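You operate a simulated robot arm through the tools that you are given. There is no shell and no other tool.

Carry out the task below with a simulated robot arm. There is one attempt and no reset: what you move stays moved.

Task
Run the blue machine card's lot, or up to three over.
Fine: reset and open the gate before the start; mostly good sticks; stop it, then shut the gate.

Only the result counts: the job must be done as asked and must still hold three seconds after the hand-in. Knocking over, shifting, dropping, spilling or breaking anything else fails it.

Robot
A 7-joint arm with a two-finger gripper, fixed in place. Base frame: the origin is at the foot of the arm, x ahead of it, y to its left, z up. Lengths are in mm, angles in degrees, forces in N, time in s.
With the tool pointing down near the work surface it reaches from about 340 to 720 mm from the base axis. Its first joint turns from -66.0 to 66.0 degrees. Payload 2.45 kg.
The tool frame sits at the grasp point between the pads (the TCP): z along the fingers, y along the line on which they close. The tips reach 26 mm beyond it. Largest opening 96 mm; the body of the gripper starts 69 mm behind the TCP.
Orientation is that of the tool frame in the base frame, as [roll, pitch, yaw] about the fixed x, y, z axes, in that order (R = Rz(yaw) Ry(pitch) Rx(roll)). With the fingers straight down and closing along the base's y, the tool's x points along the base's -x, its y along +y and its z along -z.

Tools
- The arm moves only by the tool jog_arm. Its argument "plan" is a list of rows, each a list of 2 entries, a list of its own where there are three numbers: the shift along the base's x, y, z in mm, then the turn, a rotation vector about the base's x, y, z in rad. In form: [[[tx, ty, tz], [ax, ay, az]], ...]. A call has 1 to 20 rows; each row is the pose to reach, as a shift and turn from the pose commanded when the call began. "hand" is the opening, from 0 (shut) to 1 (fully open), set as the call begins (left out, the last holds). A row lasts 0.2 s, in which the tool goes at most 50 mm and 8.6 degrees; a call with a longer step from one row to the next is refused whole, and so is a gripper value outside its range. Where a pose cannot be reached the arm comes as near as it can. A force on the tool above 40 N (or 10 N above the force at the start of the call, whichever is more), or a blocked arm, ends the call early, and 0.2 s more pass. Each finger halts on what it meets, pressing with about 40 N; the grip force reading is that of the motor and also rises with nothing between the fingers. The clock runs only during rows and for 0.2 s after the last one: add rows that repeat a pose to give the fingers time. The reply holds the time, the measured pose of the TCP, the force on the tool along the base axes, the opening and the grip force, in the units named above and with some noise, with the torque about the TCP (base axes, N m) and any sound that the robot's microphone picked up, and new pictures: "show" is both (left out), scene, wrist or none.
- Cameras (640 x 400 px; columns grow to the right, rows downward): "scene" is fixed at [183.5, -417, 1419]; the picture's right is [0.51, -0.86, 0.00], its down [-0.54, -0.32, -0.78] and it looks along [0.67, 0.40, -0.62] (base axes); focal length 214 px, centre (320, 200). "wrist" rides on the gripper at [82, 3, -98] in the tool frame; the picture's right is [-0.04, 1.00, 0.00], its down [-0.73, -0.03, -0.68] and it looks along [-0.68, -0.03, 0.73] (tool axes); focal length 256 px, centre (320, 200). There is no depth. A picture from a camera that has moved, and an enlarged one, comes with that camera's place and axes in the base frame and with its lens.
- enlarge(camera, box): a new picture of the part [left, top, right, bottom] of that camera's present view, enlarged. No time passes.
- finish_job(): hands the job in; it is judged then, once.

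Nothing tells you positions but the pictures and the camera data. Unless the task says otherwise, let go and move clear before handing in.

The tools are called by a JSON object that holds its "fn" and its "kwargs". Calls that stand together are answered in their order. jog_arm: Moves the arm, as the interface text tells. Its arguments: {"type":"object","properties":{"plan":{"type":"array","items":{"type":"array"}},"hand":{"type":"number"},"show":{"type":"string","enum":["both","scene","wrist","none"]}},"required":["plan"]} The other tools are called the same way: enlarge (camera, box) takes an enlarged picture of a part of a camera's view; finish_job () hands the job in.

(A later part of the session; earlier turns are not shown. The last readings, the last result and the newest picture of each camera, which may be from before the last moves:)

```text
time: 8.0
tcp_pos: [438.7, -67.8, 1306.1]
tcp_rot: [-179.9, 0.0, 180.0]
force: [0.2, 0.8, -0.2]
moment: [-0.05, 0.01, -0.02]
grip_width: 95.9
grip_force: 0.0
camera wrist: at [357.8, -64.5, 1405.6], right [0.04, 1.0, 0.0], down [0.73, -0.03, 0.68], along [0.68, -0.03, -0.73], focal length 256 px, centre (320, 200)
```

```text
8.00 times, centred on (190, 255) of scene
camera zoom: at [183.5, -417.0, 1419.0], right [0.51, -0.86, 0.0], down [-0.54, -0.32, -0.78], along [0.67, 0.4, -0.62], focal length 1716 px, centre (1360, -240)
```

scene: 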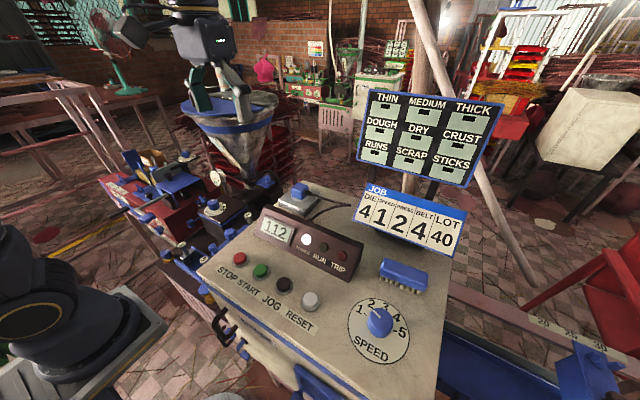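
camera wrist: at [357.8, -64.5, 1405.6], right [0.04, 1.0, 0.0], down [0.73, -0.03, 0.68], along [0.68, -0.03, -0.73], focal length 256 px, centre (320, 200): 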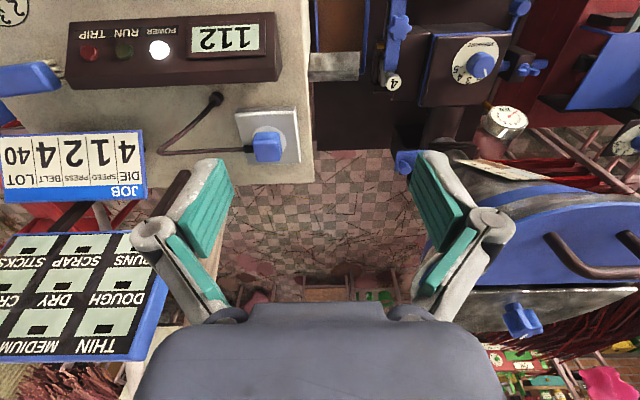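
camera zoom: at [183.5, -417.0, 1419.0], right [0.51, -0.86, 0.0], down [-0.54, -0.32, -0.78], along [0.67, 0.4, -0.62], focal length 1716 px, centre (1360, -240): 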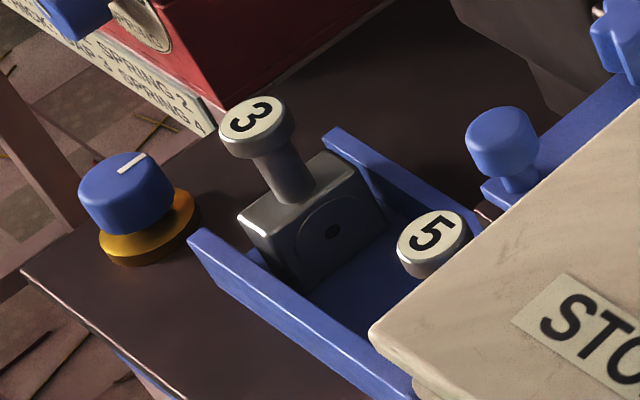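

I see the hopper slide gate, a blue plate with a knob that slides along y between two flanges. I'll zoom tightly on this gate, on the green machine's gate for comparison, and on the remaining dials.

{"fn": "enlarge", "kwargs": {"camera": "scene", "box": [232, 170, 272, 195]}}

{"fn": "enlarge", "kwargs": {"camera": "scene", "box": [315, 60, 371, 95]}}

{"fn": "enlarge", "kwargs": {"camera": "scene", "box": [270, 80, 350, 130]}}

{"fn": "enlarge", "kwargs": {"camera": "scene", "box": [120, 190, 200, 240]}}

{"fn": "enlarge", "kwargs": {"camera": "wrist", "box": [370, 130, 450, 180]}}

{"fn": "enlarge", "kwargs": {"camera": "wrist", "box": [440, 30, 520, 80]}}

{"fn": "enlarge", "kwargs": {"camera": "wrist", "box": [360, 0, 460, 62]}}

{"fn": "enlarge", "kwargs": {"camera": "wrist", "box": [540, 80, 640, 142]}}

```text
16.00 times, centred on (252, 182) of scene
camera zoom: at [183.5, -417.0, 1419.0], right [0.51, -0.86, 0.0], down [-0.54, -0.32, -0.78], along [0.67, 0.4, -0.62], focal length 3432 px, centre (1408, 480)
```

zoom: 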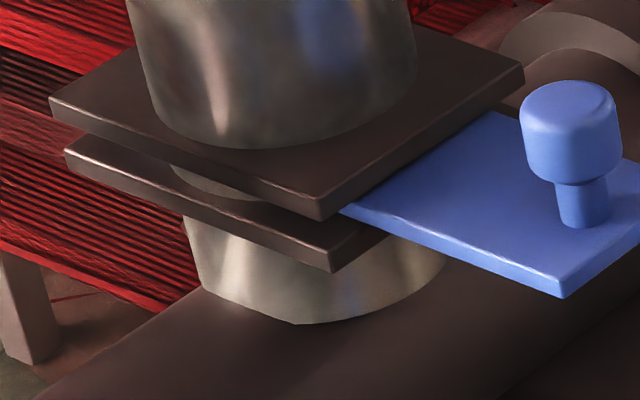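

```text
11.43 times, centred on (343, 78) of scene
camera zoom: at [183.5, -417.0, 1419.0], right [0.51, -0.86, 0.0], down [-0.54, -0.32, -0.78], along [0.67, 0.4, -0.62], focal length 2451 px, centre (57, 1600)
```

zoom: 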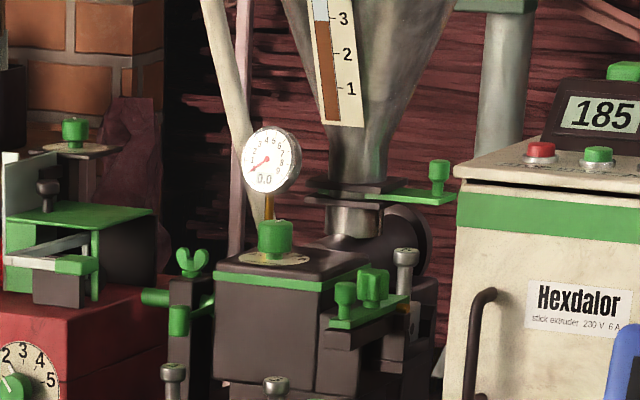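

```text
8.00 times, centred on (310, 105) of scene
camera zoom: at [183.5, -417.0, 1419.0], right [0.51, -0.86, 0.0], down [-0.54, -0.32, -0.78], along [0.67, 0.4, -0.62], focal length 1716 px, centre (400, 960)
```

zoom: 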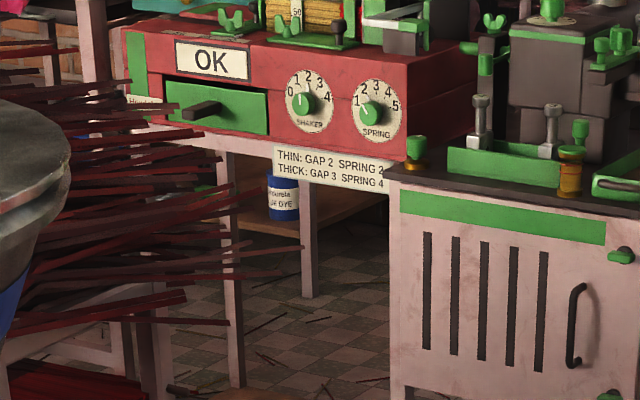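

```text
8.00 times, centred on (160, 215) of scene
camera zoom: at [183.5, -417.0, 1419.0], right [0.51, -0.86, 0.0], down [-0.54, -0.32, -0.78], along [0.67, 0.4, -0.62], focal length 1716 px, centre (1600, 80)
```

zoom: 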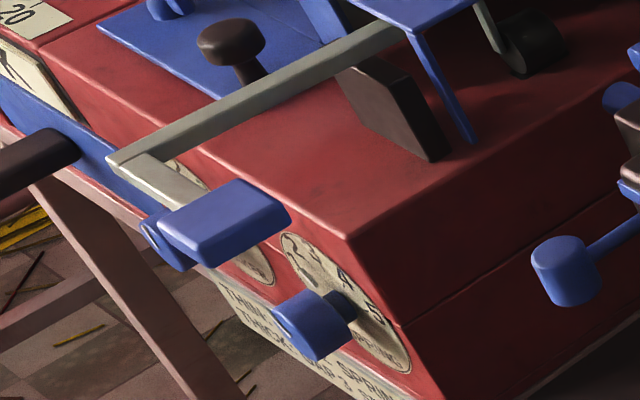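

```text
8.00 times, centred on (410, 155) of wrist
camera zoom: at [357.8, -64.5, 1405.6], right [0.04, 1.0, 0.0], down [0.73, -0.03, 0.68], along [0.68, -0.03, -0.73], focal length 2048 px, centre (-400, 560)
```

zoom: 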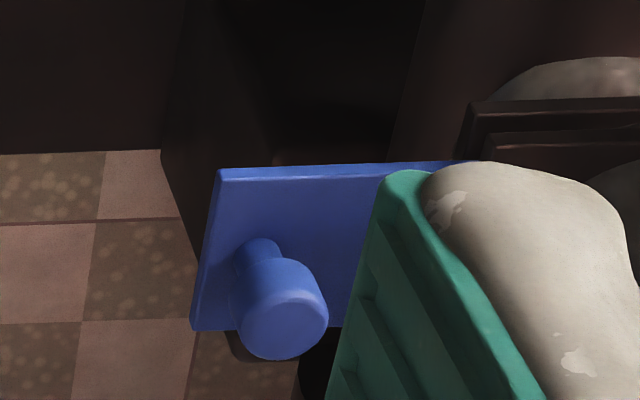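

```text
8.00 times, centred on (480, 55) of wrist
camera zoom: at [357.8, -64.5, 1405.6], right [0.04, 1.0, 0.0], down [0.73, -0.03, 0.68], along [0.68, -0.03, -0.73], focal length 2048 px, centre (-960, 1360)
```

zoom: 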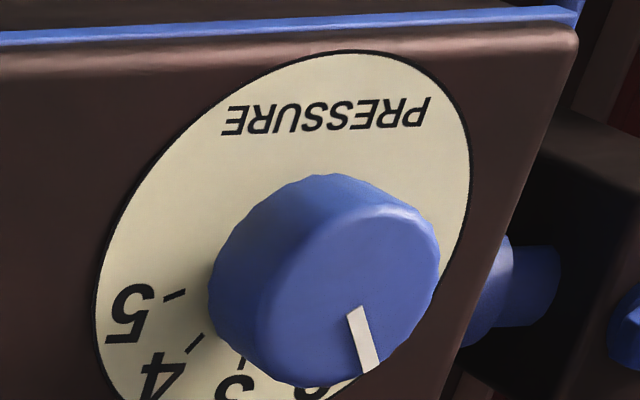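

```text
6.40 times, centred on (410, 31) of wrist
camera zoom: at [357.8, -64.5, 1405.6], right [0.04, 1.0, 0.0], down [0.73, -0.03, 0.68], along [0.68, -0.03, -0.73], focal length 1638 px, centre (-256, 1282)
```

zoom: 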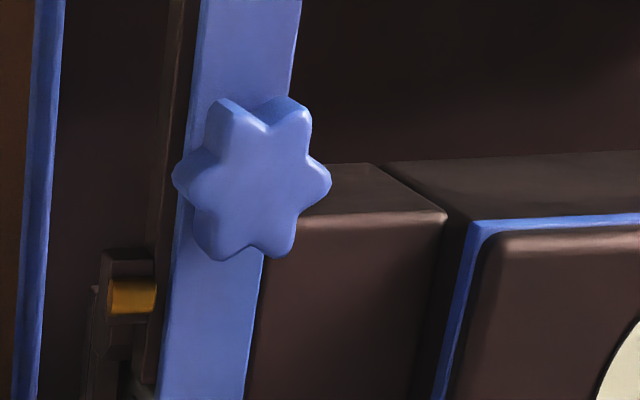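

```text
6.40 times, centred on (590, 111) of wrist
camera zoom: at [357.8, -64.5, 1405.6], right [0.04, 1.0, 0.0], down [0.73, -0.03, 0.68], along [0.68, -0.03, -0.73], focal length 1638 px, centre (-1408, 770)
```

zoom: 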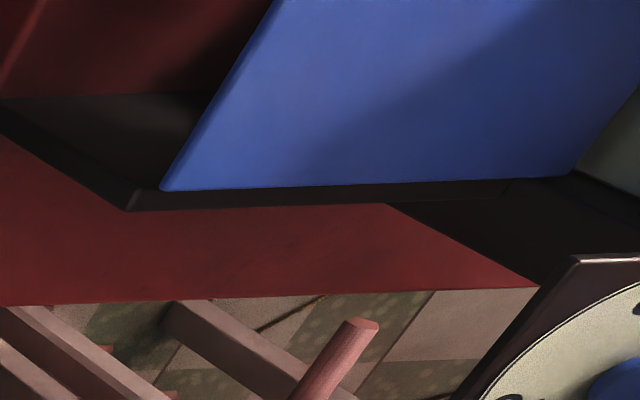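

The gate knob triangulates to about (660, 88, 1002), and the plate slides along y. I'll check a few remaining regions for a belt dial, mainly the right-hand conveyor and the panel front.

{"fn": "enlarge", "kwargs": {"camera": "scene", "box": [540, 330, 640, 400]}}

{"fn": "enlarge", "kwargs": {"camera": "scene", "box": [430, 330, 540, 400]}}

{"fn": "enlarge", "kwargs": {"camera": "scene", "box": [280, 350, 360, 400]}}

{"fn": "enlarge", "kwargs": {"camera": "scene", "box": [370, 90, 470, 180]}}

{"fn": "enlarge", "kwargs": {"camera": "wrist", "box": [280, 0, 440, 100]}}

{"fn": "enlarge", "kwargs": {"camera": "scene", "box": [120, 140, 160, 165]}}

{"fn": "enlarge", "kwargs": {"camera": "scene", "box": [220, 85, 280, 145]}}

{"fn": "enlarge", "kwargs": {"camera": "scene", "box": [150, 200, 214, 240]}}

```text
5.71 times, centred on (590, 365) of scene
camera zoom: at [183.5, -417.0, 1419.0], right [0.51, -0.86, 0.0], down [-0.54, -0.32, -0.78], along [0.67, 0.4, -0.62], focal length 1226 px, centre (-1223, -743)
```

zoom: 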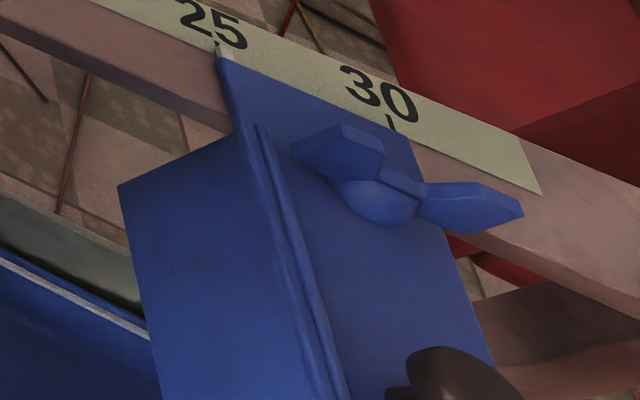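

```text
5.71 times, centred on (485, 365) of scene
camera zoom: at [183.5, -417.0, 1419.0], right [0.51, -0.86, 0.0], down [-0.54, -0.32, -0.78], along [0.67, 0.4, -0.62], focal length 1226 px, centre (-623, -743)
```

zoom: 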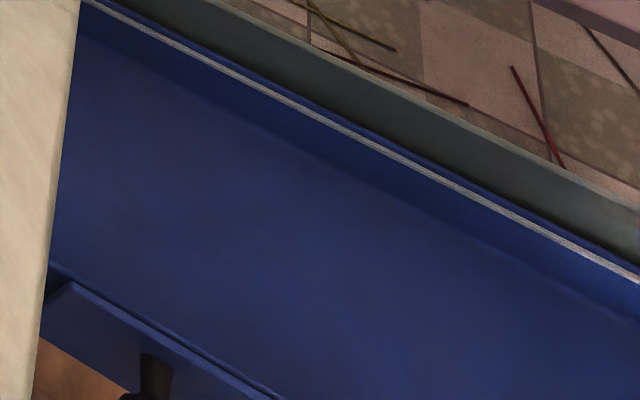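

```text
8.00 times, centred on (320, 375) of scene
camera zoom: at [183.5, -417.0, 1419.0], right [0.51, -0.86, 0.0], down [-0.54, -0.32, -0.78], along [0.67, 0.4, -0.62], focal length 1716 px, centre (320, -1200)
```

zoom: 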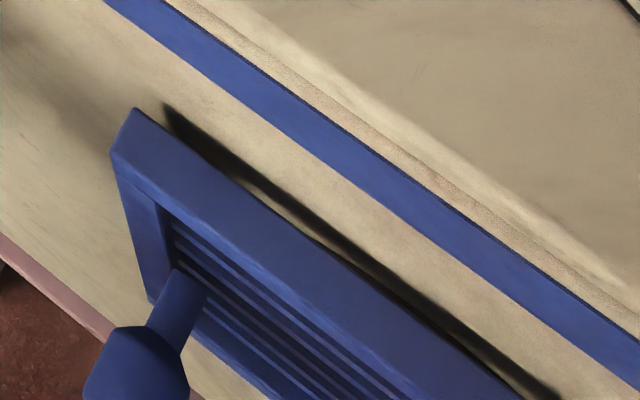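

```text
4.44 times, centred on (420, 135) of scene
camera zoom: at [183.5, -417.0, 1419.0], right [0.51, -0.86, 0.0], down [-0.54, -0.32, -0.78], along [0.67, 0.4, -0.62], focal length 953 px, centre (-124, 489)
```

zoom: 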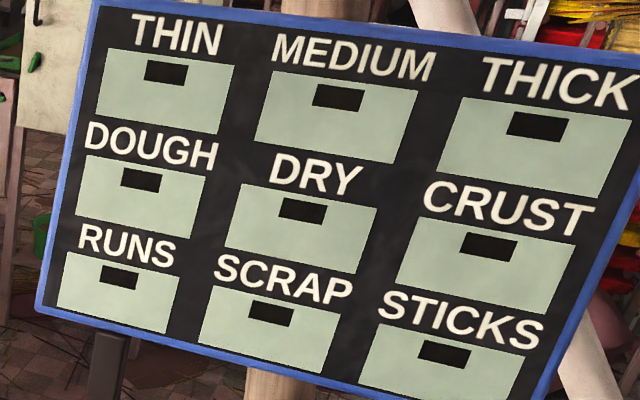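

```text
4.00 times, centred on (360, 50) of wrist
camera zoom: at [357.8, -64.5, 1405.6], right [0.04, 1.0, 0.0], down [0.73, -0.03, 0.68], along [0.68, -0.03, -0.73], focal length 1024 px, centre (160, 800)
```

zoom: 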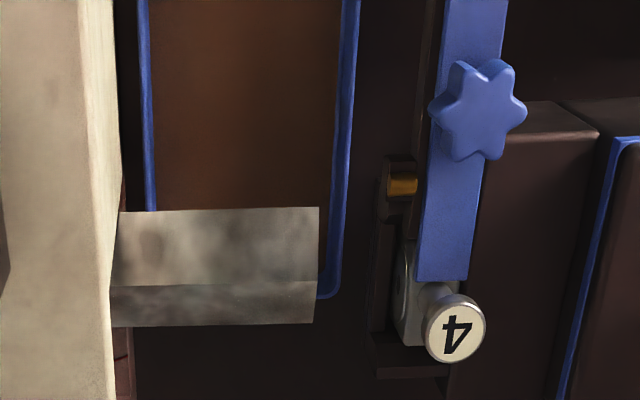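

```text
16.00 times, centred on (140, 152) of scene
camera zoom: at [183.5, -417.0, 1419.0], right [0.51, -0.86, 0.0], down [-0.54, -0.32, -0.78], along [0.67, 0.4, -0.62], focal length 3432 px, centre (3200, 960)
```

zoom: 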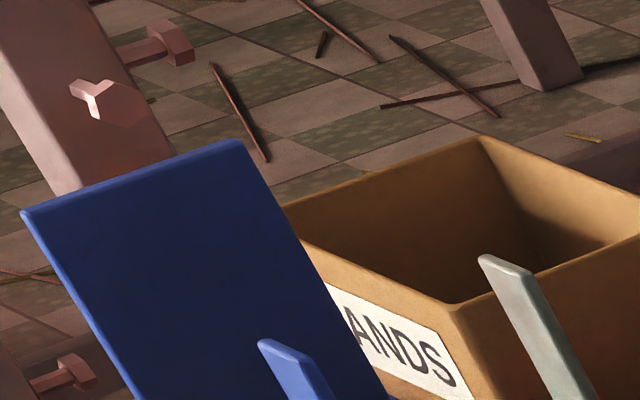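

```text
6.67 times, centred on (250, 115) of scene
camera zoom: at [183.5, -417.0, 1419.0], right [0.51, -0.86, 0.0], down [-0.54, -0.32, -0.78], along [0.67, 0.4, -0.62], focal length 1430 px, centre (787, 767)
```

zoom: 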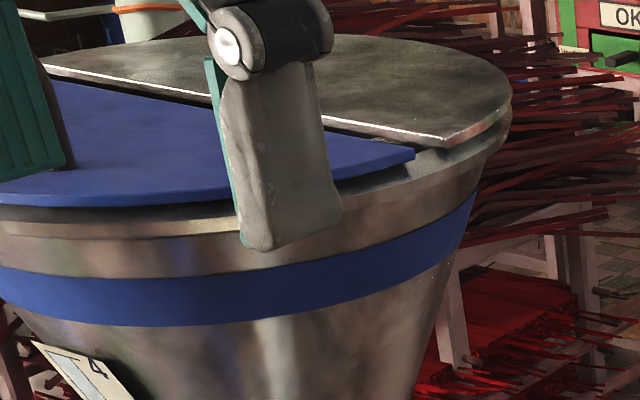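

```text
10.00 times, centred on (182, 220) of scene
camera zoom: at [183.5, -417.0, 1419.0], right [0.51, -0.86, 0.0], down [-0.54, -0.32, -0.78], along [0.67, 0.4, -0.62], focal length 2145 px, centre (1700, 0)
```

zoom: 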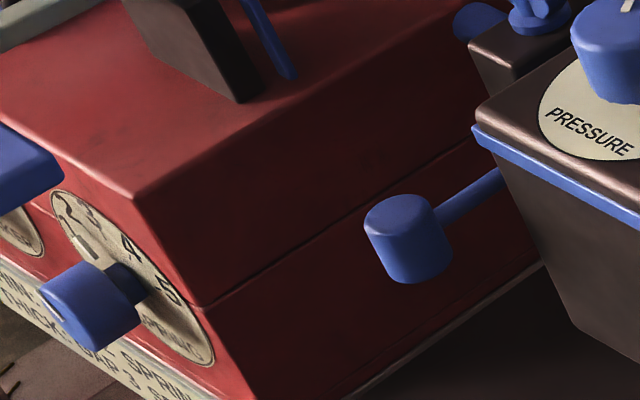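

The settings seem to match the card so far. I'll check the pressure pointer more precisely at high zoom in both cameras.

{"fn": "enlarge", "kwargs": {"camera": "scene", "box": [200, 192, 232, 212]}}

{"fn": "enlarge", "kwargs": {"camera": "wrist", "box": [448, 45, 512, 85]}}

{"fn": "enlarge", "kwargs": {"camera": "wrist", "box": [470, 90, 550, 140]}}

{"fn": "enlarge", "kwargs": {"camera": "scene", "box": [165, 145, 205, 170]}}

```text
16.00 times, centred on (216, 202) of scene
camera zoom: at [183.5, -417.0, 1419.0], right [0.51, -0.86, 0.0], down [-0.54, -0.32, -0.78], along [0.67, 0.4, -0.62], focal length 3432 px, centre (1984, 168)
```

zoom: 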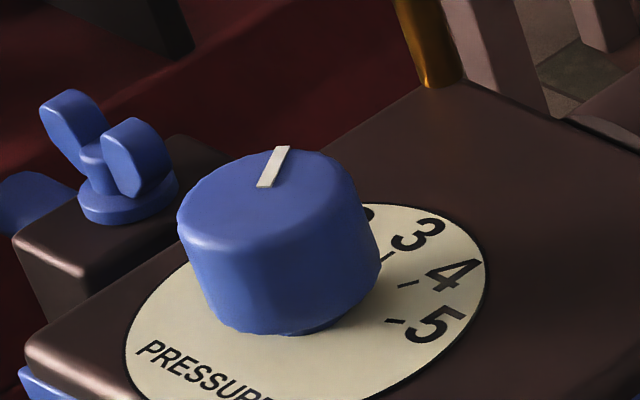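

```text
10.00 times, centred on (480, 65) of wrist
camera zoom: at [357.8, -64.5, 1405.6], right [0.04, 1.0, 0.0], down [0.73, -0.03, 0.68], along [0.68, -0.03, -0.73], focal length 2560 px, centre (-1280, 1550)
```

zoom: 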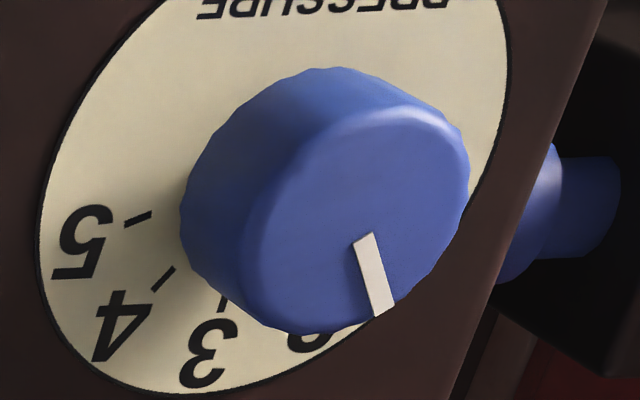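

```text
8.00 times, centred on (510, 115) of wrist
camera zoom: at [357.8, -64.5, 1405.6], right [0.04, 1.0, 0.0], down [0.73, -0.03, 0.68], along [0.68, -0.03, -0.73], focal length 2048 px, centre (-1200, 880)
```

zoom: 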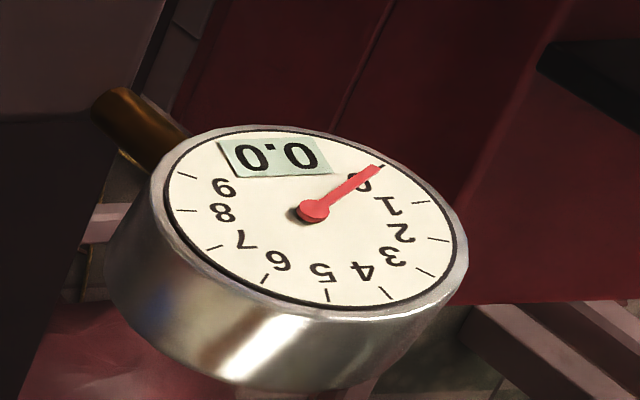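

```text
16.00 times, centred on (185, 158) of scene
camera zoom: at [183.5, -417.0, 1419.0], right [0.51, -0.86, 0.0], down [-0.54, -0.32, -0.78], along [0.67, 0.4, -0.62], focal length 3432 px, centre (2480, 880)
```

zoom: 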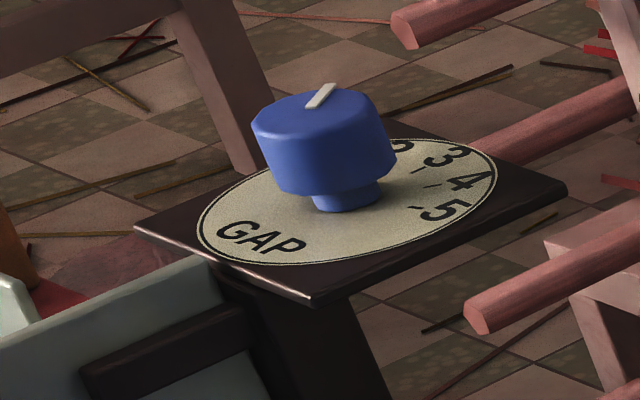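

Pressure reads about 2, speed 1, and die 4 is fitted, all matching the card. I'll start with the counter: close the fingers and move above the RESET button.

{"fn": "jog_arm", "kwargs": {"plan": [[[-20, -35, 0], [0, 0, 0]], [[-40, -70, 0], [0, 0, 0]], [[-60, -110, 0], [0, 0, 0]], [[-80, -150, 0], [0, 0, 0]], [[-95, -195, -20], [0, 0, 0]], [[-104, -230, -50], [0, 0, 0]], [[-104, -243, -90], [0, 0, 0]], [[-104, -243, -126], [0, 0, 0]]], "hand": 0, "show": "both"}}

{"fn": "enlarge", "kwargs": {"camera": "wrist", "box": [240, 60, 400, 160]}}

```text
refused: row 5 steps farther than a row can; nothing moved
```

```text
4.00 times, centred on (320, 110) of wrist
camera zoom: at [357.8, -64.5, 1405.6], right [0.04, 1.0, 0.0], down [0.73, -0.03, 0.68], along [0.68, -0.03, -0.73], focal length 1024 px, centre (320, 560)
```

zoom: 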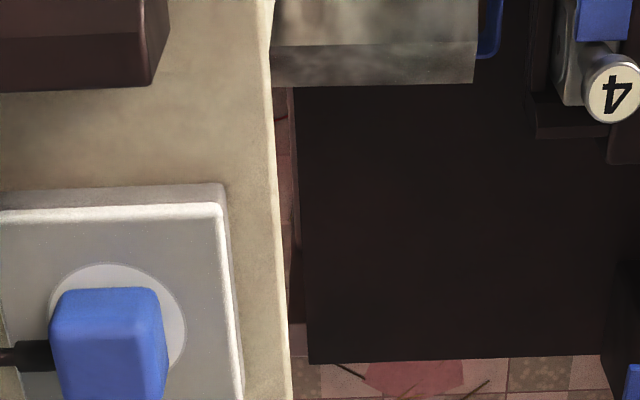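

That plan was refused because one step was too long, so nothing moved. I'll send the same approach above RESET with smaller steps.

{"fn": "jog_arm", "kwargs": {"plan": [[[-15, -30, 0], [0, 0, 0]], [[-30, -60, 0], [0, 0, 0]], [[-50, -95, 0], [0, 0, 0]], [[-70, -130, 0], [0, 0, 0]], [[-85, -165, -10], [0, 0, 0]], [[-95, -195, -30], [0, 0, 0]], [[-104, -220, -60], [0, 0, 0]], [[-104, -243, -95], [0, 0, 0]], [[-104, -243, -126], [0, 0, 0]]], "hand": 0, "show": "both"}}

{"fn": "enlarge", "kwargs": {"camera": "wrist", "box": [240, 80, 400, 180]}}

```text
time: 10.0
tcp_pos: [335.3, -311.2, 1180.7]
tcp_rot: [180.0, -0.1, 180.0]
force: [-0.1, 0.0, -0.4]
moment: [0.01, -0.03, 0.01]
grip_width: 0.1
grip_force: 28.5
camera wrist: at [253.4, -307.3, 1279.3], right [0.04, 1.0, 0.0], down [0.73, -0.03, 0.68], along [0.68, -0.03, -0.73], focal length 256 px, centre (320, 200)
```

scene: 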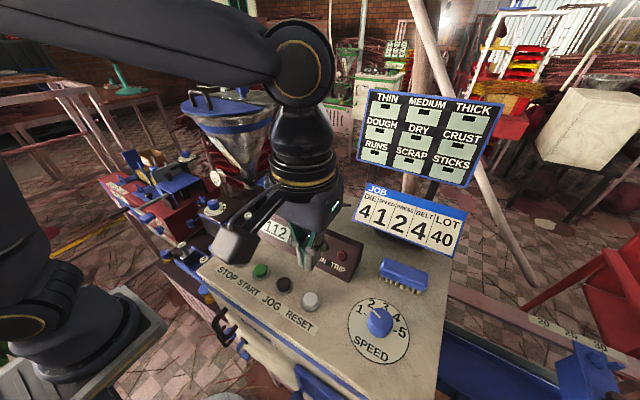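
wrist: 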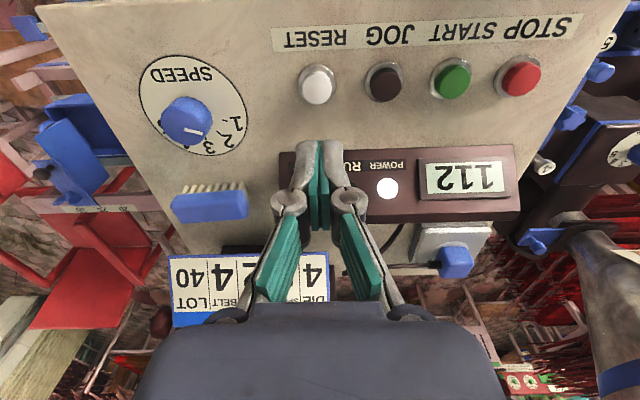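

```text
4.00 times, centred on (320, 130) of wrist
camera zoom: at [253.4, -307.3, 1279.3], right [0.04, 1.0, 0.0], down [0.73, -0.03, 0.68], along [0.68, -0.03, -0.73], focal length 1024 px, centre (320, 480)
```

zoom: 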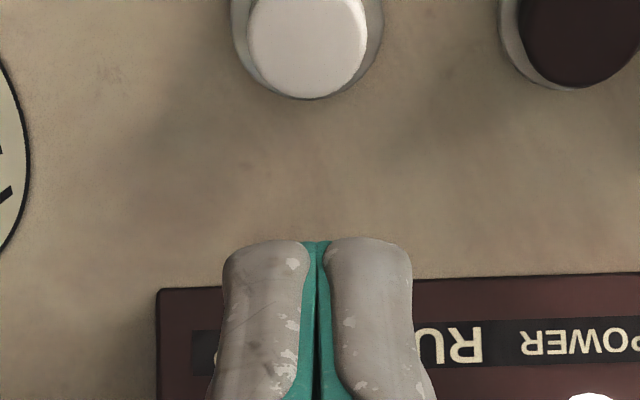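

The fingers are closed, and RESET sits at about (332, -313), a couple of millimetres off directly below the tips. I'll descend to just above it.

{"fn": "jog_arm", "kwargs": {"plan": [[[-3, -2, -40], [0, 0, 0]], [[-3, -2, -80], [0, 0, 0]], [[-3, -2, -95], [0, 0, 0]]], "show": "both"}}

{"fn": "enlarge", "kwargs": {"camera": "scene", "box": [270, 260, 350, 310]}}

{"fn": "enlarge", "kwargs": {"camera": "wrist", "box": [240, 80, 400, 180]}}

```text
time: 10.8
tcp_pos: [330.8, -311.9, 1085.0]
tcp_rot: [-180.0, 0.0, 179.9]
force: [-0.2, 0.7, 1.7]
moment: [0.04, -0.02, 0.02]
grip_width: 6.0
grip_force: 28.4
heard: click
camera wrist: at [249.5, -309.1, 1183.9], right [0.04, 1.0, 0.0], down [0.73, -0.03, 0.68], along [0.68, -0.03, -0.73], focal length 256 px, centre (320, 200)
```

scene: 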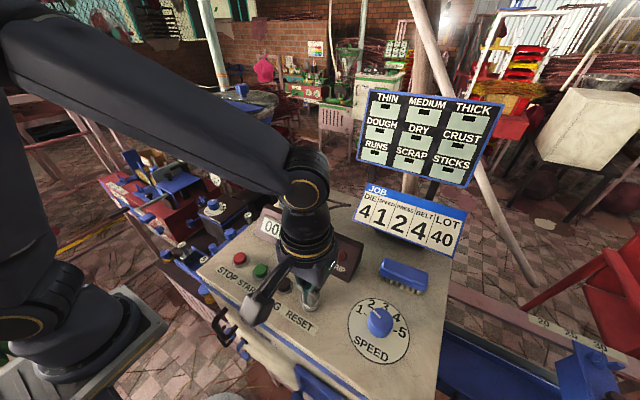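
wrist: 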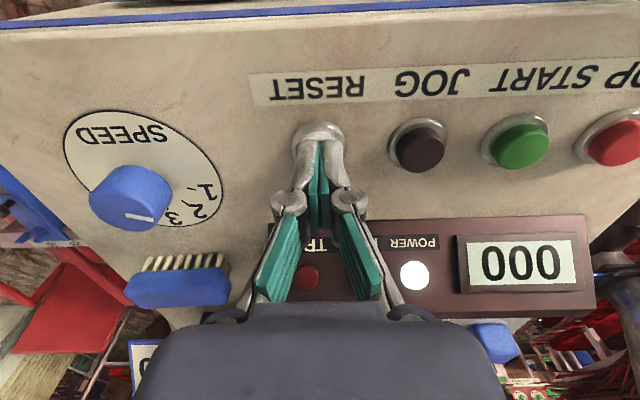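

```text
8.00 times, centred on (310, 285) of scene
camera zoom: at [183.5, -417.0, 1419.0], right [0.51, -0.86, 0.0], down [-0.54, -0.32, -0.78], along [0.67, 0.4, -0.62], focal length 1716 px, centre (400, -480)
```

zoom: 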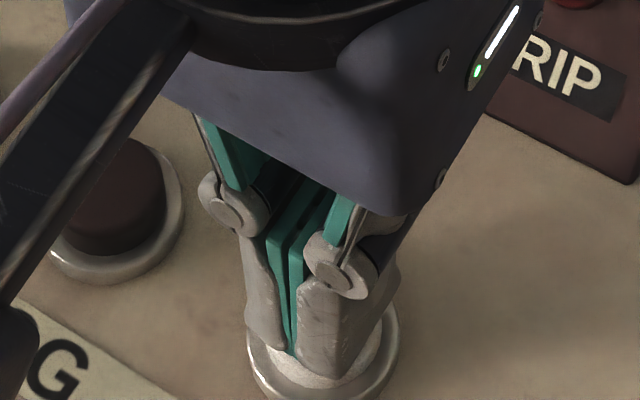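

```text
4.00 times, centred on (320, 130) of wrist
camera zoom: at [249.5, -309.1, 1183.9], right [0.04, 1.0, 0.0], down [0.73, -0.03, 0.68], along [0.68, -0.03, -0.73], focal length 1024 px, centre (320, 480)
```

zoom: 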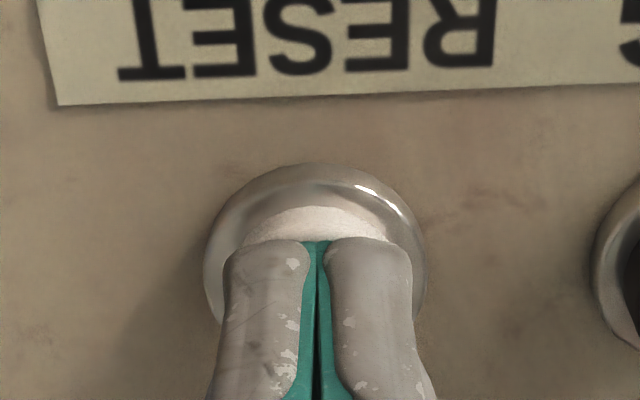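

The counter now reads 000, so the reset worked. Next is the gate: I'll lift clear, swing over towards the hopper with the hand half open, and stay well away from the hopper rim.

{"fn": "jog_arm", "kwargs": {"plan": [[[0, 0, 40], [0, 0, 0]], [[0, 0, 85], [0, 0, 0]], [[10, 20, 125], [0, 0, 0]], [[25, 55, 150], [0, 0, 0]], [[45, 95, 150], [0, 0, 0]], [[70, 135, 150], [0, 0, 0]], [[95, 170, 150], [0, 0, 0]], [[120, 205, 140], [0, 0, 0]], [[145, 240, 130], [0, 0, 0]], [[165, 275, 120], [0, 0, 0]], [[185, 305, 110], [0, 0, 0]]], "hand": 0.5, "show": "both"}}

```text
time: 13.2
tcp_pos: [517.3, -3.4, 1195.1]
tcp_rot: [180.0, -0.1, 179.8]
force: [0.3, -0.2, 0.2]
moment: [0.0, 0.03, -0.01]
grip_width: 48.2
grip_force: 0.2
camera wrist: at [435.7, -1.4, 1293.1], right [0.04, 1.0, 0.0], down [0.73, -0.03, 0.68], along [0.68, -0.03, -0.73], focal length 256 px, centre (320, 200)
```

scene: 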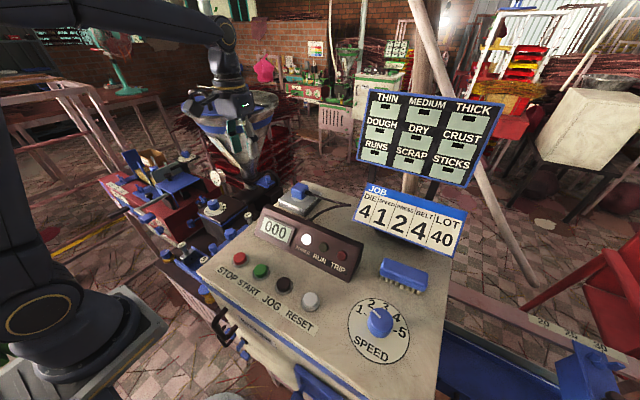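
wrist: 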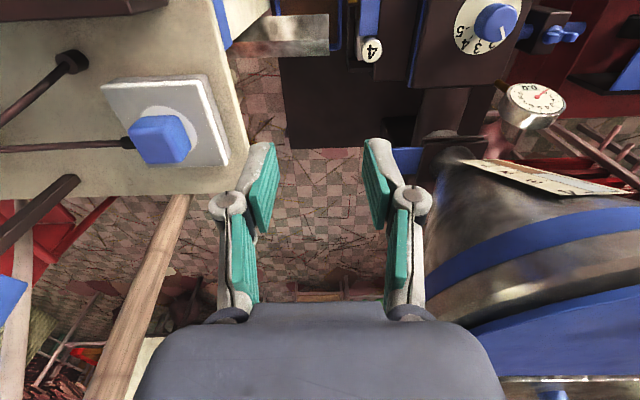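

The arm is clear, and the hopper is ahead on the left side. I'll now tilt the tool so the fingers point forward and down towards the gate knob, with the hand body leaning away from the hopper cone.

{"fn": "jog_arm", "kwargs": {"plan": [[[0, 0, 0], [0.0304, -0.1136, 0.0837]], [[0, 0, 0], [0.0609, -0.2272, 0.1673]], [[0, 0, 0], [0.0913, -0.3409, 0.251]], [[0, 0, 0], [0.1217, -0.4545, 0.3346]], [[0, 0, 0], [0.1522, -0.5681, 0.4183]], [[0, 0, 0], [0.1826, -0.6817, 0.5019]]], "show": "both"}}

{"fn": "enlarge", "kwargs": {"camera": "wrist", "box": [240, 60, 480, 210]}}

```text
time: 14.6
tcp_pos: [516.8, -5.9, 1195.9]
tcp_rot: [180.0, 40.2, -150.0]
force: [-0.5, -0.2, 0.3]
moment: [0.03, 0.0, -0.02]
grip_width: 48.1
grip_force: 0.1
camera wrist: at [405.7, -67.1, 1218.6], right [-0.47, 0.88, 0.03], down [0.12, 0.04, 0.99], along [0.87, 0.47, -0.12], focal length 256 px, centre (320, 200)
```

scene: 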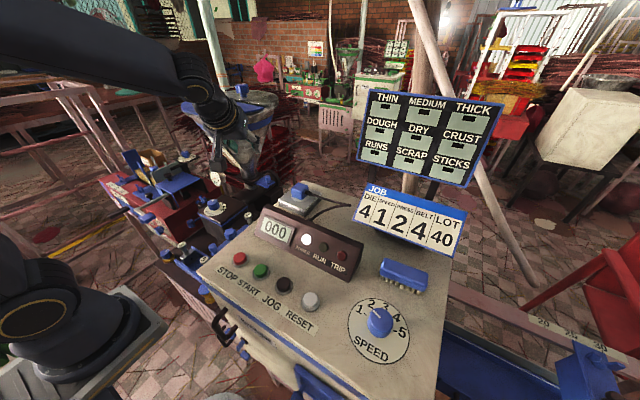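
wrist: 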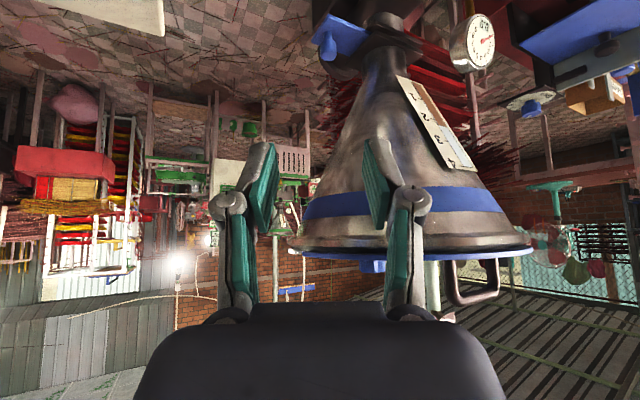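

```text
2.67 times, centred on (360, 135) of wrist
camera zoom: at [405.7, -67.1, 1218.6], right [-0.47, 0.88, 0.03], down [0.12, 0.04, 0.99], along [0.87, 0.47, -0.12], focal length 683 px, centre (213, 373)
```

zoom: 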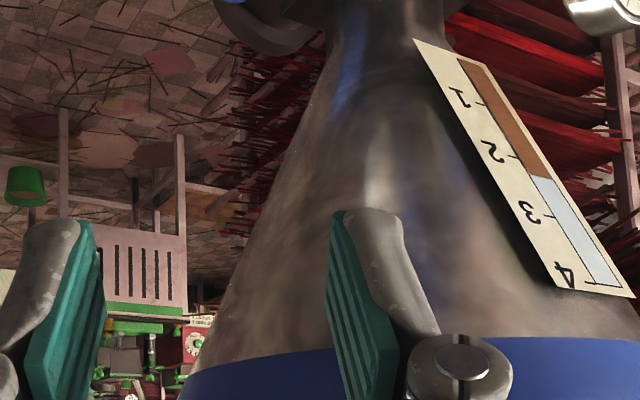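

The tilt worked, and the gate plate and knob show near the top of the wrist view. I'll zoom in on the gate before approaching.

{"fn": "enlarge", "kwargs": {"camera": "wrist", "box": [290, 0, 450, 100]}}

{"fn": "enlarge", "kwargs": {"camera": "scene", "box": [180, 100, 300, 200]}}

```text
4.00 times, centred on (370, 50) of wrist
camera zoom: at [405.7, -67.1, 1218.6], right [-0.47, 0.88, 0.03], down [0.12, 0.04, 0.99], along [0.87, 0.47, -0.12], focal length 1024 px, centre (120, 800)
```

zoom: 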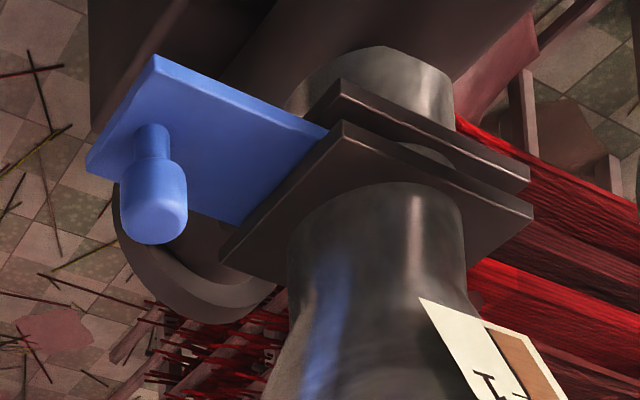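

```text
4.00 times, centred on (240, 150) of scene
camera zoom: at [183.5, -417.0, 1419.0], right [0.51, -0.86, 0.0], down [-0.54, -0.32, -0.78], along [0.67, 0.4, -0.62], focal length 858 px, centre (640, 400)
```

zoom: 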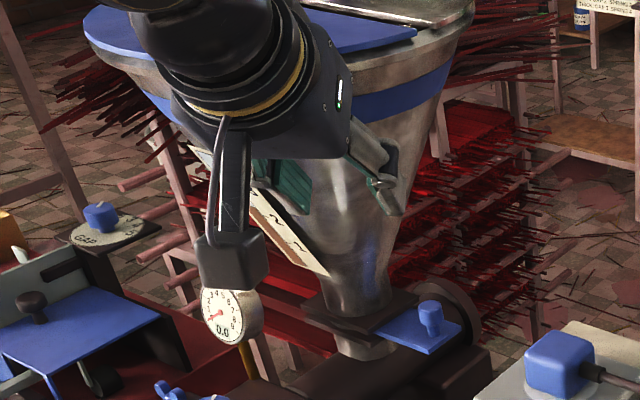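

The knob head centre triangulates to (660, 87, 992) from this view too, about 22 mm in diameter. I'll move to a pre-grasp point 80 mm back along the finger direction.

{"fn": "jog_arm", "kwargs": {"plan": [[[20, 14, -29], [0, 0, 0]], [[40, 28, -58], [0, 0, 0]], [[60, 42, -87], [0, 0, 0]], [[80, 56, -116], [0, 0, 0]], [[98, 68, -143], [0, 0, 0]]], "show": "both"}}

{"fn": "enlarge", "kwargs": {"camera": "wrist", "box": [200, 60, 440, 210]}}

{"fn": "enlarge", "kwargs": {"camera": "scene", "box": [180, 120, 308, 200]}}

```text
time: 15.8
tcp_pos: [614.9, 61.4, 1053.4]
tcp_rot: [-180.0, 40.0, -150.0]
force: [0.1, 0.5, -0.5]
moment: [0.0, -0.01, 0.0]
grip_width: 48.0
grip_force: 0.0
camera wrist: at [505.1, 0.3, 1075.5], right [-0.47, 0.88, 0.03], down [0.12, 0.04, 0.99], along [0.87, 0.47, -0.13], focal length 256 px, centre (320, 200)
```

scene: 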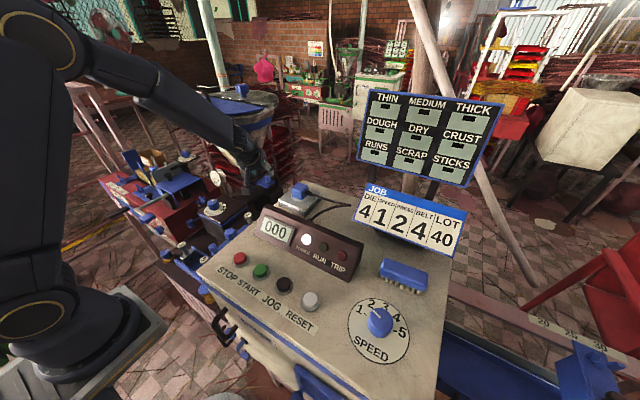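
wrist: 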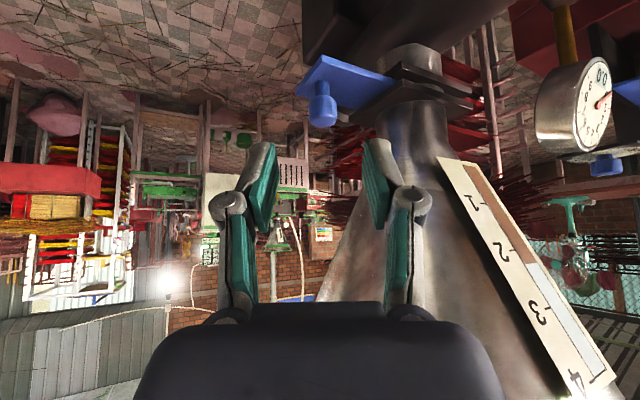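

```text
2.67 times, centred on (320, 135) of wrist
camera zoom: at [505.1, 0.3, 1075.5], right [-0.47, 0.88, 0.03], down [0.12, 0.04, 0.99], along [0.87, 0.47, -0.13], focal length 683 px, centre (320, 373)
```

zoom: 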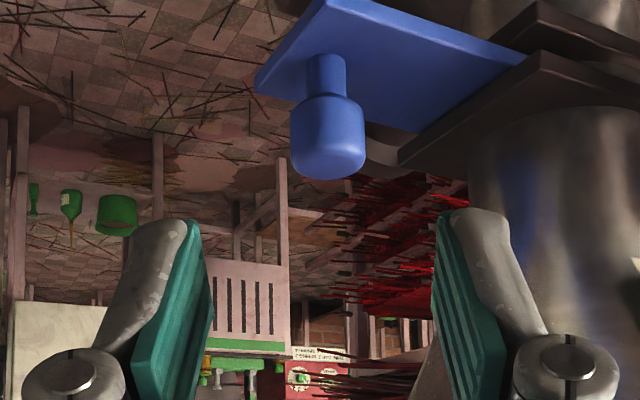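

```text
5.00 times, centred on (244, 160) of scene
camera zoom: at [183.5, -417.0, 1419.0], right [0.51, -0.86, 0.0], down [-0.54, -0.32, -0.78], along [0.67, 0.4, -0.62], focal length 1072 px, centre (700, 400)
```

zoom: 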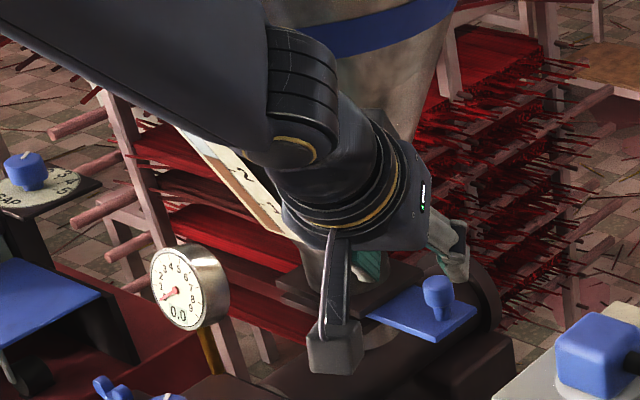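

The knob is centred between the fingers at about (660, 88, 990), with the plate top near z=964. I'll narrow the hand to about 36 mm and advance along the finger direction to straddle the knob.

{"fn": "jog_arm", "kwargs": {"plan": [[[0, 0, 0], [0, 0, 0]], [[0, 0, 0], [0, 0, 0]], [[8, 4.7, -11], [0, 0, 0]], [[16, 9.4, -22], [0, 0, 0]], [[24, 14, -33], [0, 0, 0]], [[31, 18.2, -43], [0, 0, 0]], [[37.5, 22, -52], [0, 0, 0]]], "hand": 0.375, "show": "both"}}

{"fn": "enlarge", "kwargs": {"camera": "wrist", "box": [220, 80, 420, 205]}}

{"fn": "enlarge", "kwargs": {"camera": "scene", "box": [220, 145, 300, 195]}}

```text
time: 17.4
tcp_pos: [651.5, 83.3, 1001.3]
tcp_rot: [-180.0, 40.0, -150.1]
force: [0.4, -1.1, 0.4]
moment: [-0.01, 0.03, 0.02]
grip_width: 36.0
grip_force: 0.1
camera wrist: at [541.4, 23.3, 1023.8], right [-0.47, 0.88, 0.03], down [0.12, 0.04, 0.99], along [0.87, 0.47, -0.13], focal length 256 px, centre (320, 200)
```

scene: 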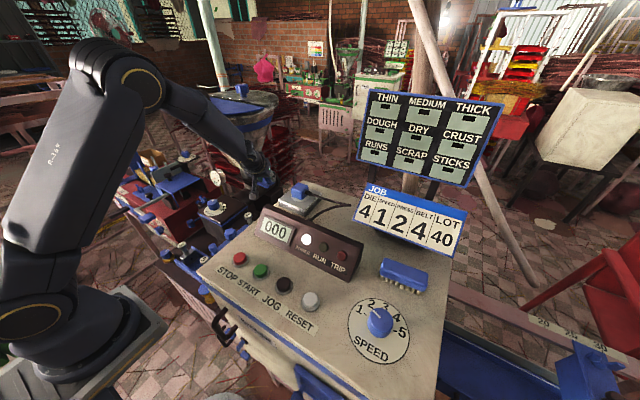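
wrist: 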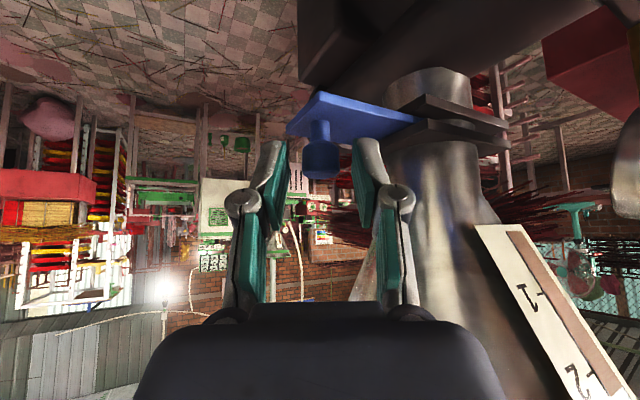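

```text
3.20 times, centred on (320, 142) of wrist
camera zoom: at [541.4, 23.3, 1023.8], right [-0.47, 0.88, 0.03], down [0.12, 0.04, 0.99], along [0.87, 0.47, -0.13], focal length 819 px, centre (320, 384)
```

zoom: 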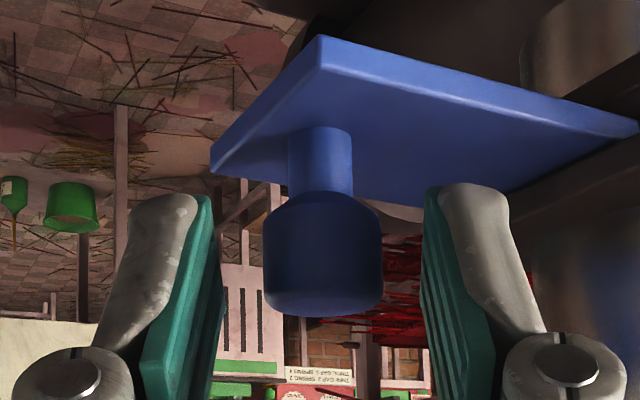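

```text
8.00 times, centred on (260, 170) of scene
camera zoom: at [183.5, -417.0, 1419.0], right [0.51, -0.86, 0.0], down [-0.54, -0.32, -0.78], along [0.67, 0.4, -0.62], focal length 1716 px, centre (800, 440)
```

zoom: 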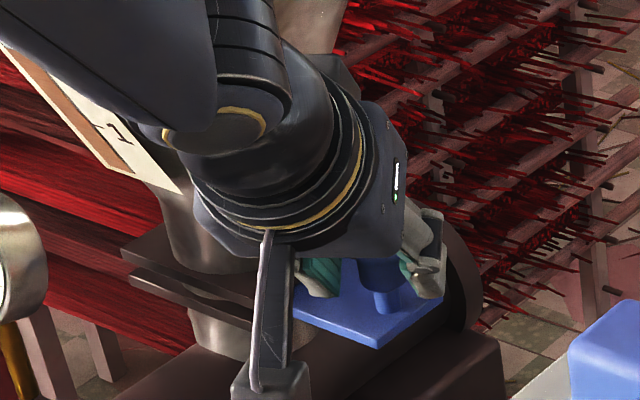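

The knob head sits between the pads, so I'll close the hand on it.

{"fn": "jog_arm", "kwargs": {"plan": [[[0, 0, 0], [0, 0, 0]], [[0, 0, 0], [0, 0, 0]], [[0, 0, 0], [0, 0, 0]], [[0, 0, 0], [0, 0, 0]]], "hand": 0, "show": "wrist"}}

{"fn": "enlarge", "kwargs": {"camera": "wrist", "box": [220, 80, 420, 205]}}

```text
time: 18.4
tcp_pos: [653.2, 83.9, 1001.4]
tcp_rot: [-180.0, 40.0, -150.1]
force: [3.0, 1.5, -3.0]
moment: [0.05, -0.15, -0.02]
grip_width: 21.5
grip_force: 44.7
camera wrist: at [541.3, 23.3, 1023.9], right [-0.47, 0.88, 0.03], down [0.12, 0.04, 0.99], along [0.87, 0.47, -0.13], focal length 256 px, centre (320, 200)
```

wrist: 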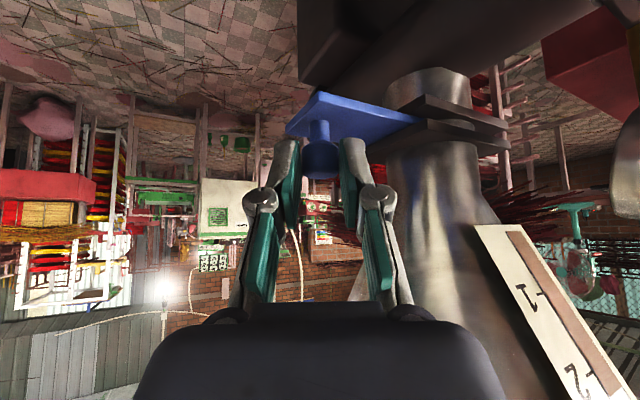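

```text
3.20 times, centred on (320, 142) of wrist
camera zoom: at [541.3, 23.3, 1023.9], right [-0.47, 0.88, 0.03], down [0.12, 0.04, 0.99], along [0.87, 0.47, -0.13], focal length 819 px, centre (320, 384)
```

zoom: 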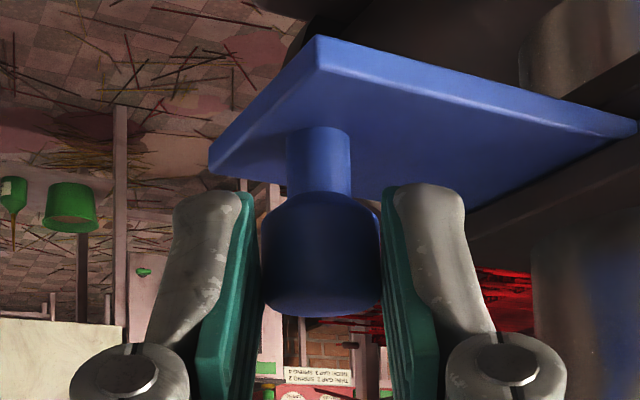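

The knob is gripped (21.5 mm). I'll pull the plate outward along -y a little first to see whether it slides freely.

{"fn": "jog_arm", "kwargs": {"plan": [[[0, -4, 0], [0, 0, 0]], [[0, -8, 0], [0, 0, 0]], [[0, -12, 0], [0, 0, 0]], [[0, -16, 0], [0, 0, 0]], [[0, -20, 0], [0, 0, 0]]], "show": "wrist"}}

{"fn": "enlarge", "kwargs": {"camera": "wrist", "box": [280, 60, 520, 210]}}

{"fn": "enlarge", "kwargs": {"camera": "scene", "box": [220, 155, 300, 205]}}

```text
time: 19.6
tcp_pos: [651.3, 63.4, 1000.4]
tcp_rot: [179.9, 40.0, -150.1]
force: [4.2, 0.6, -6.0]
moment: [-0.01, -0.26, -0.1]
grip_width: 21.6
grip_force: 45.2
camera wrist: at [541.3, 2.2, 1024.0], right [-0.47, 0.88, 0.03], down [0.12, 0.04, 0.99], along [0.87, 0.47, -0.13], focal length 256 px, centre (320, 200)
```

wrist: 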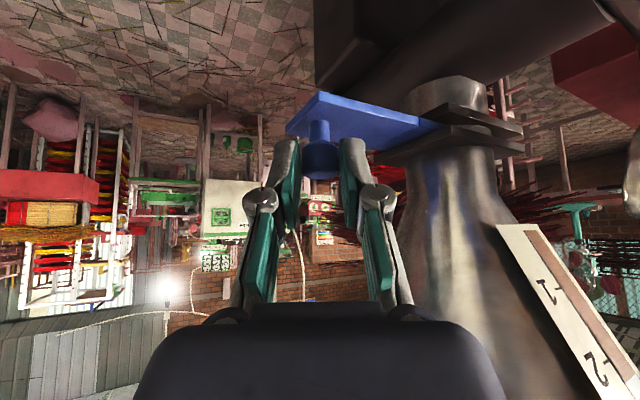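

```text
2.67 times, centred on (400, 135) of wrist
camera zoom: at [541.3, 2.2, 1024.0], right [-0.47, 0.88, 0.03], down [0.12, 0.04, 0.99], along [0.87, 0.47, -0.13], focal length 683 px, centre (107, 373)
```

zoom: 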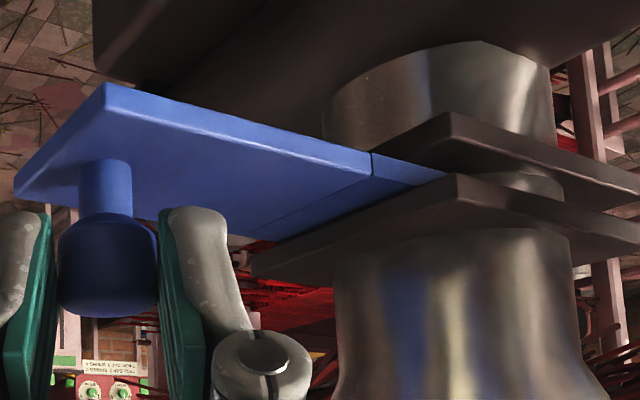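

```text
8.00 times, centred on (260, 180) of scene
camera zoom: at [183.7, -417.0, 1418.9], right [0.51, -0.86, 0.0], down [-0.54, -0.32, -0.78], along [0.67, 0.4, -0.62], focal length 1716 px, centre (800, 360)
```

zoom: 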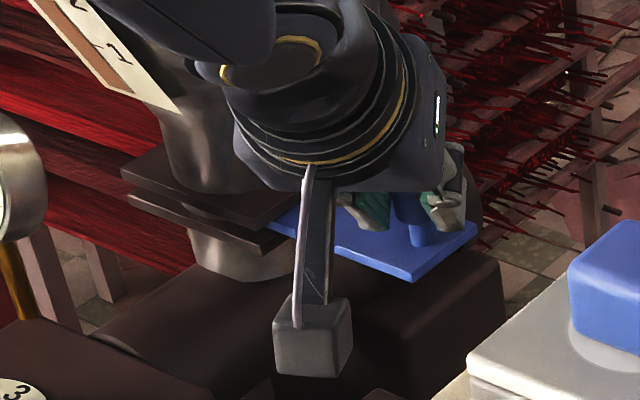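

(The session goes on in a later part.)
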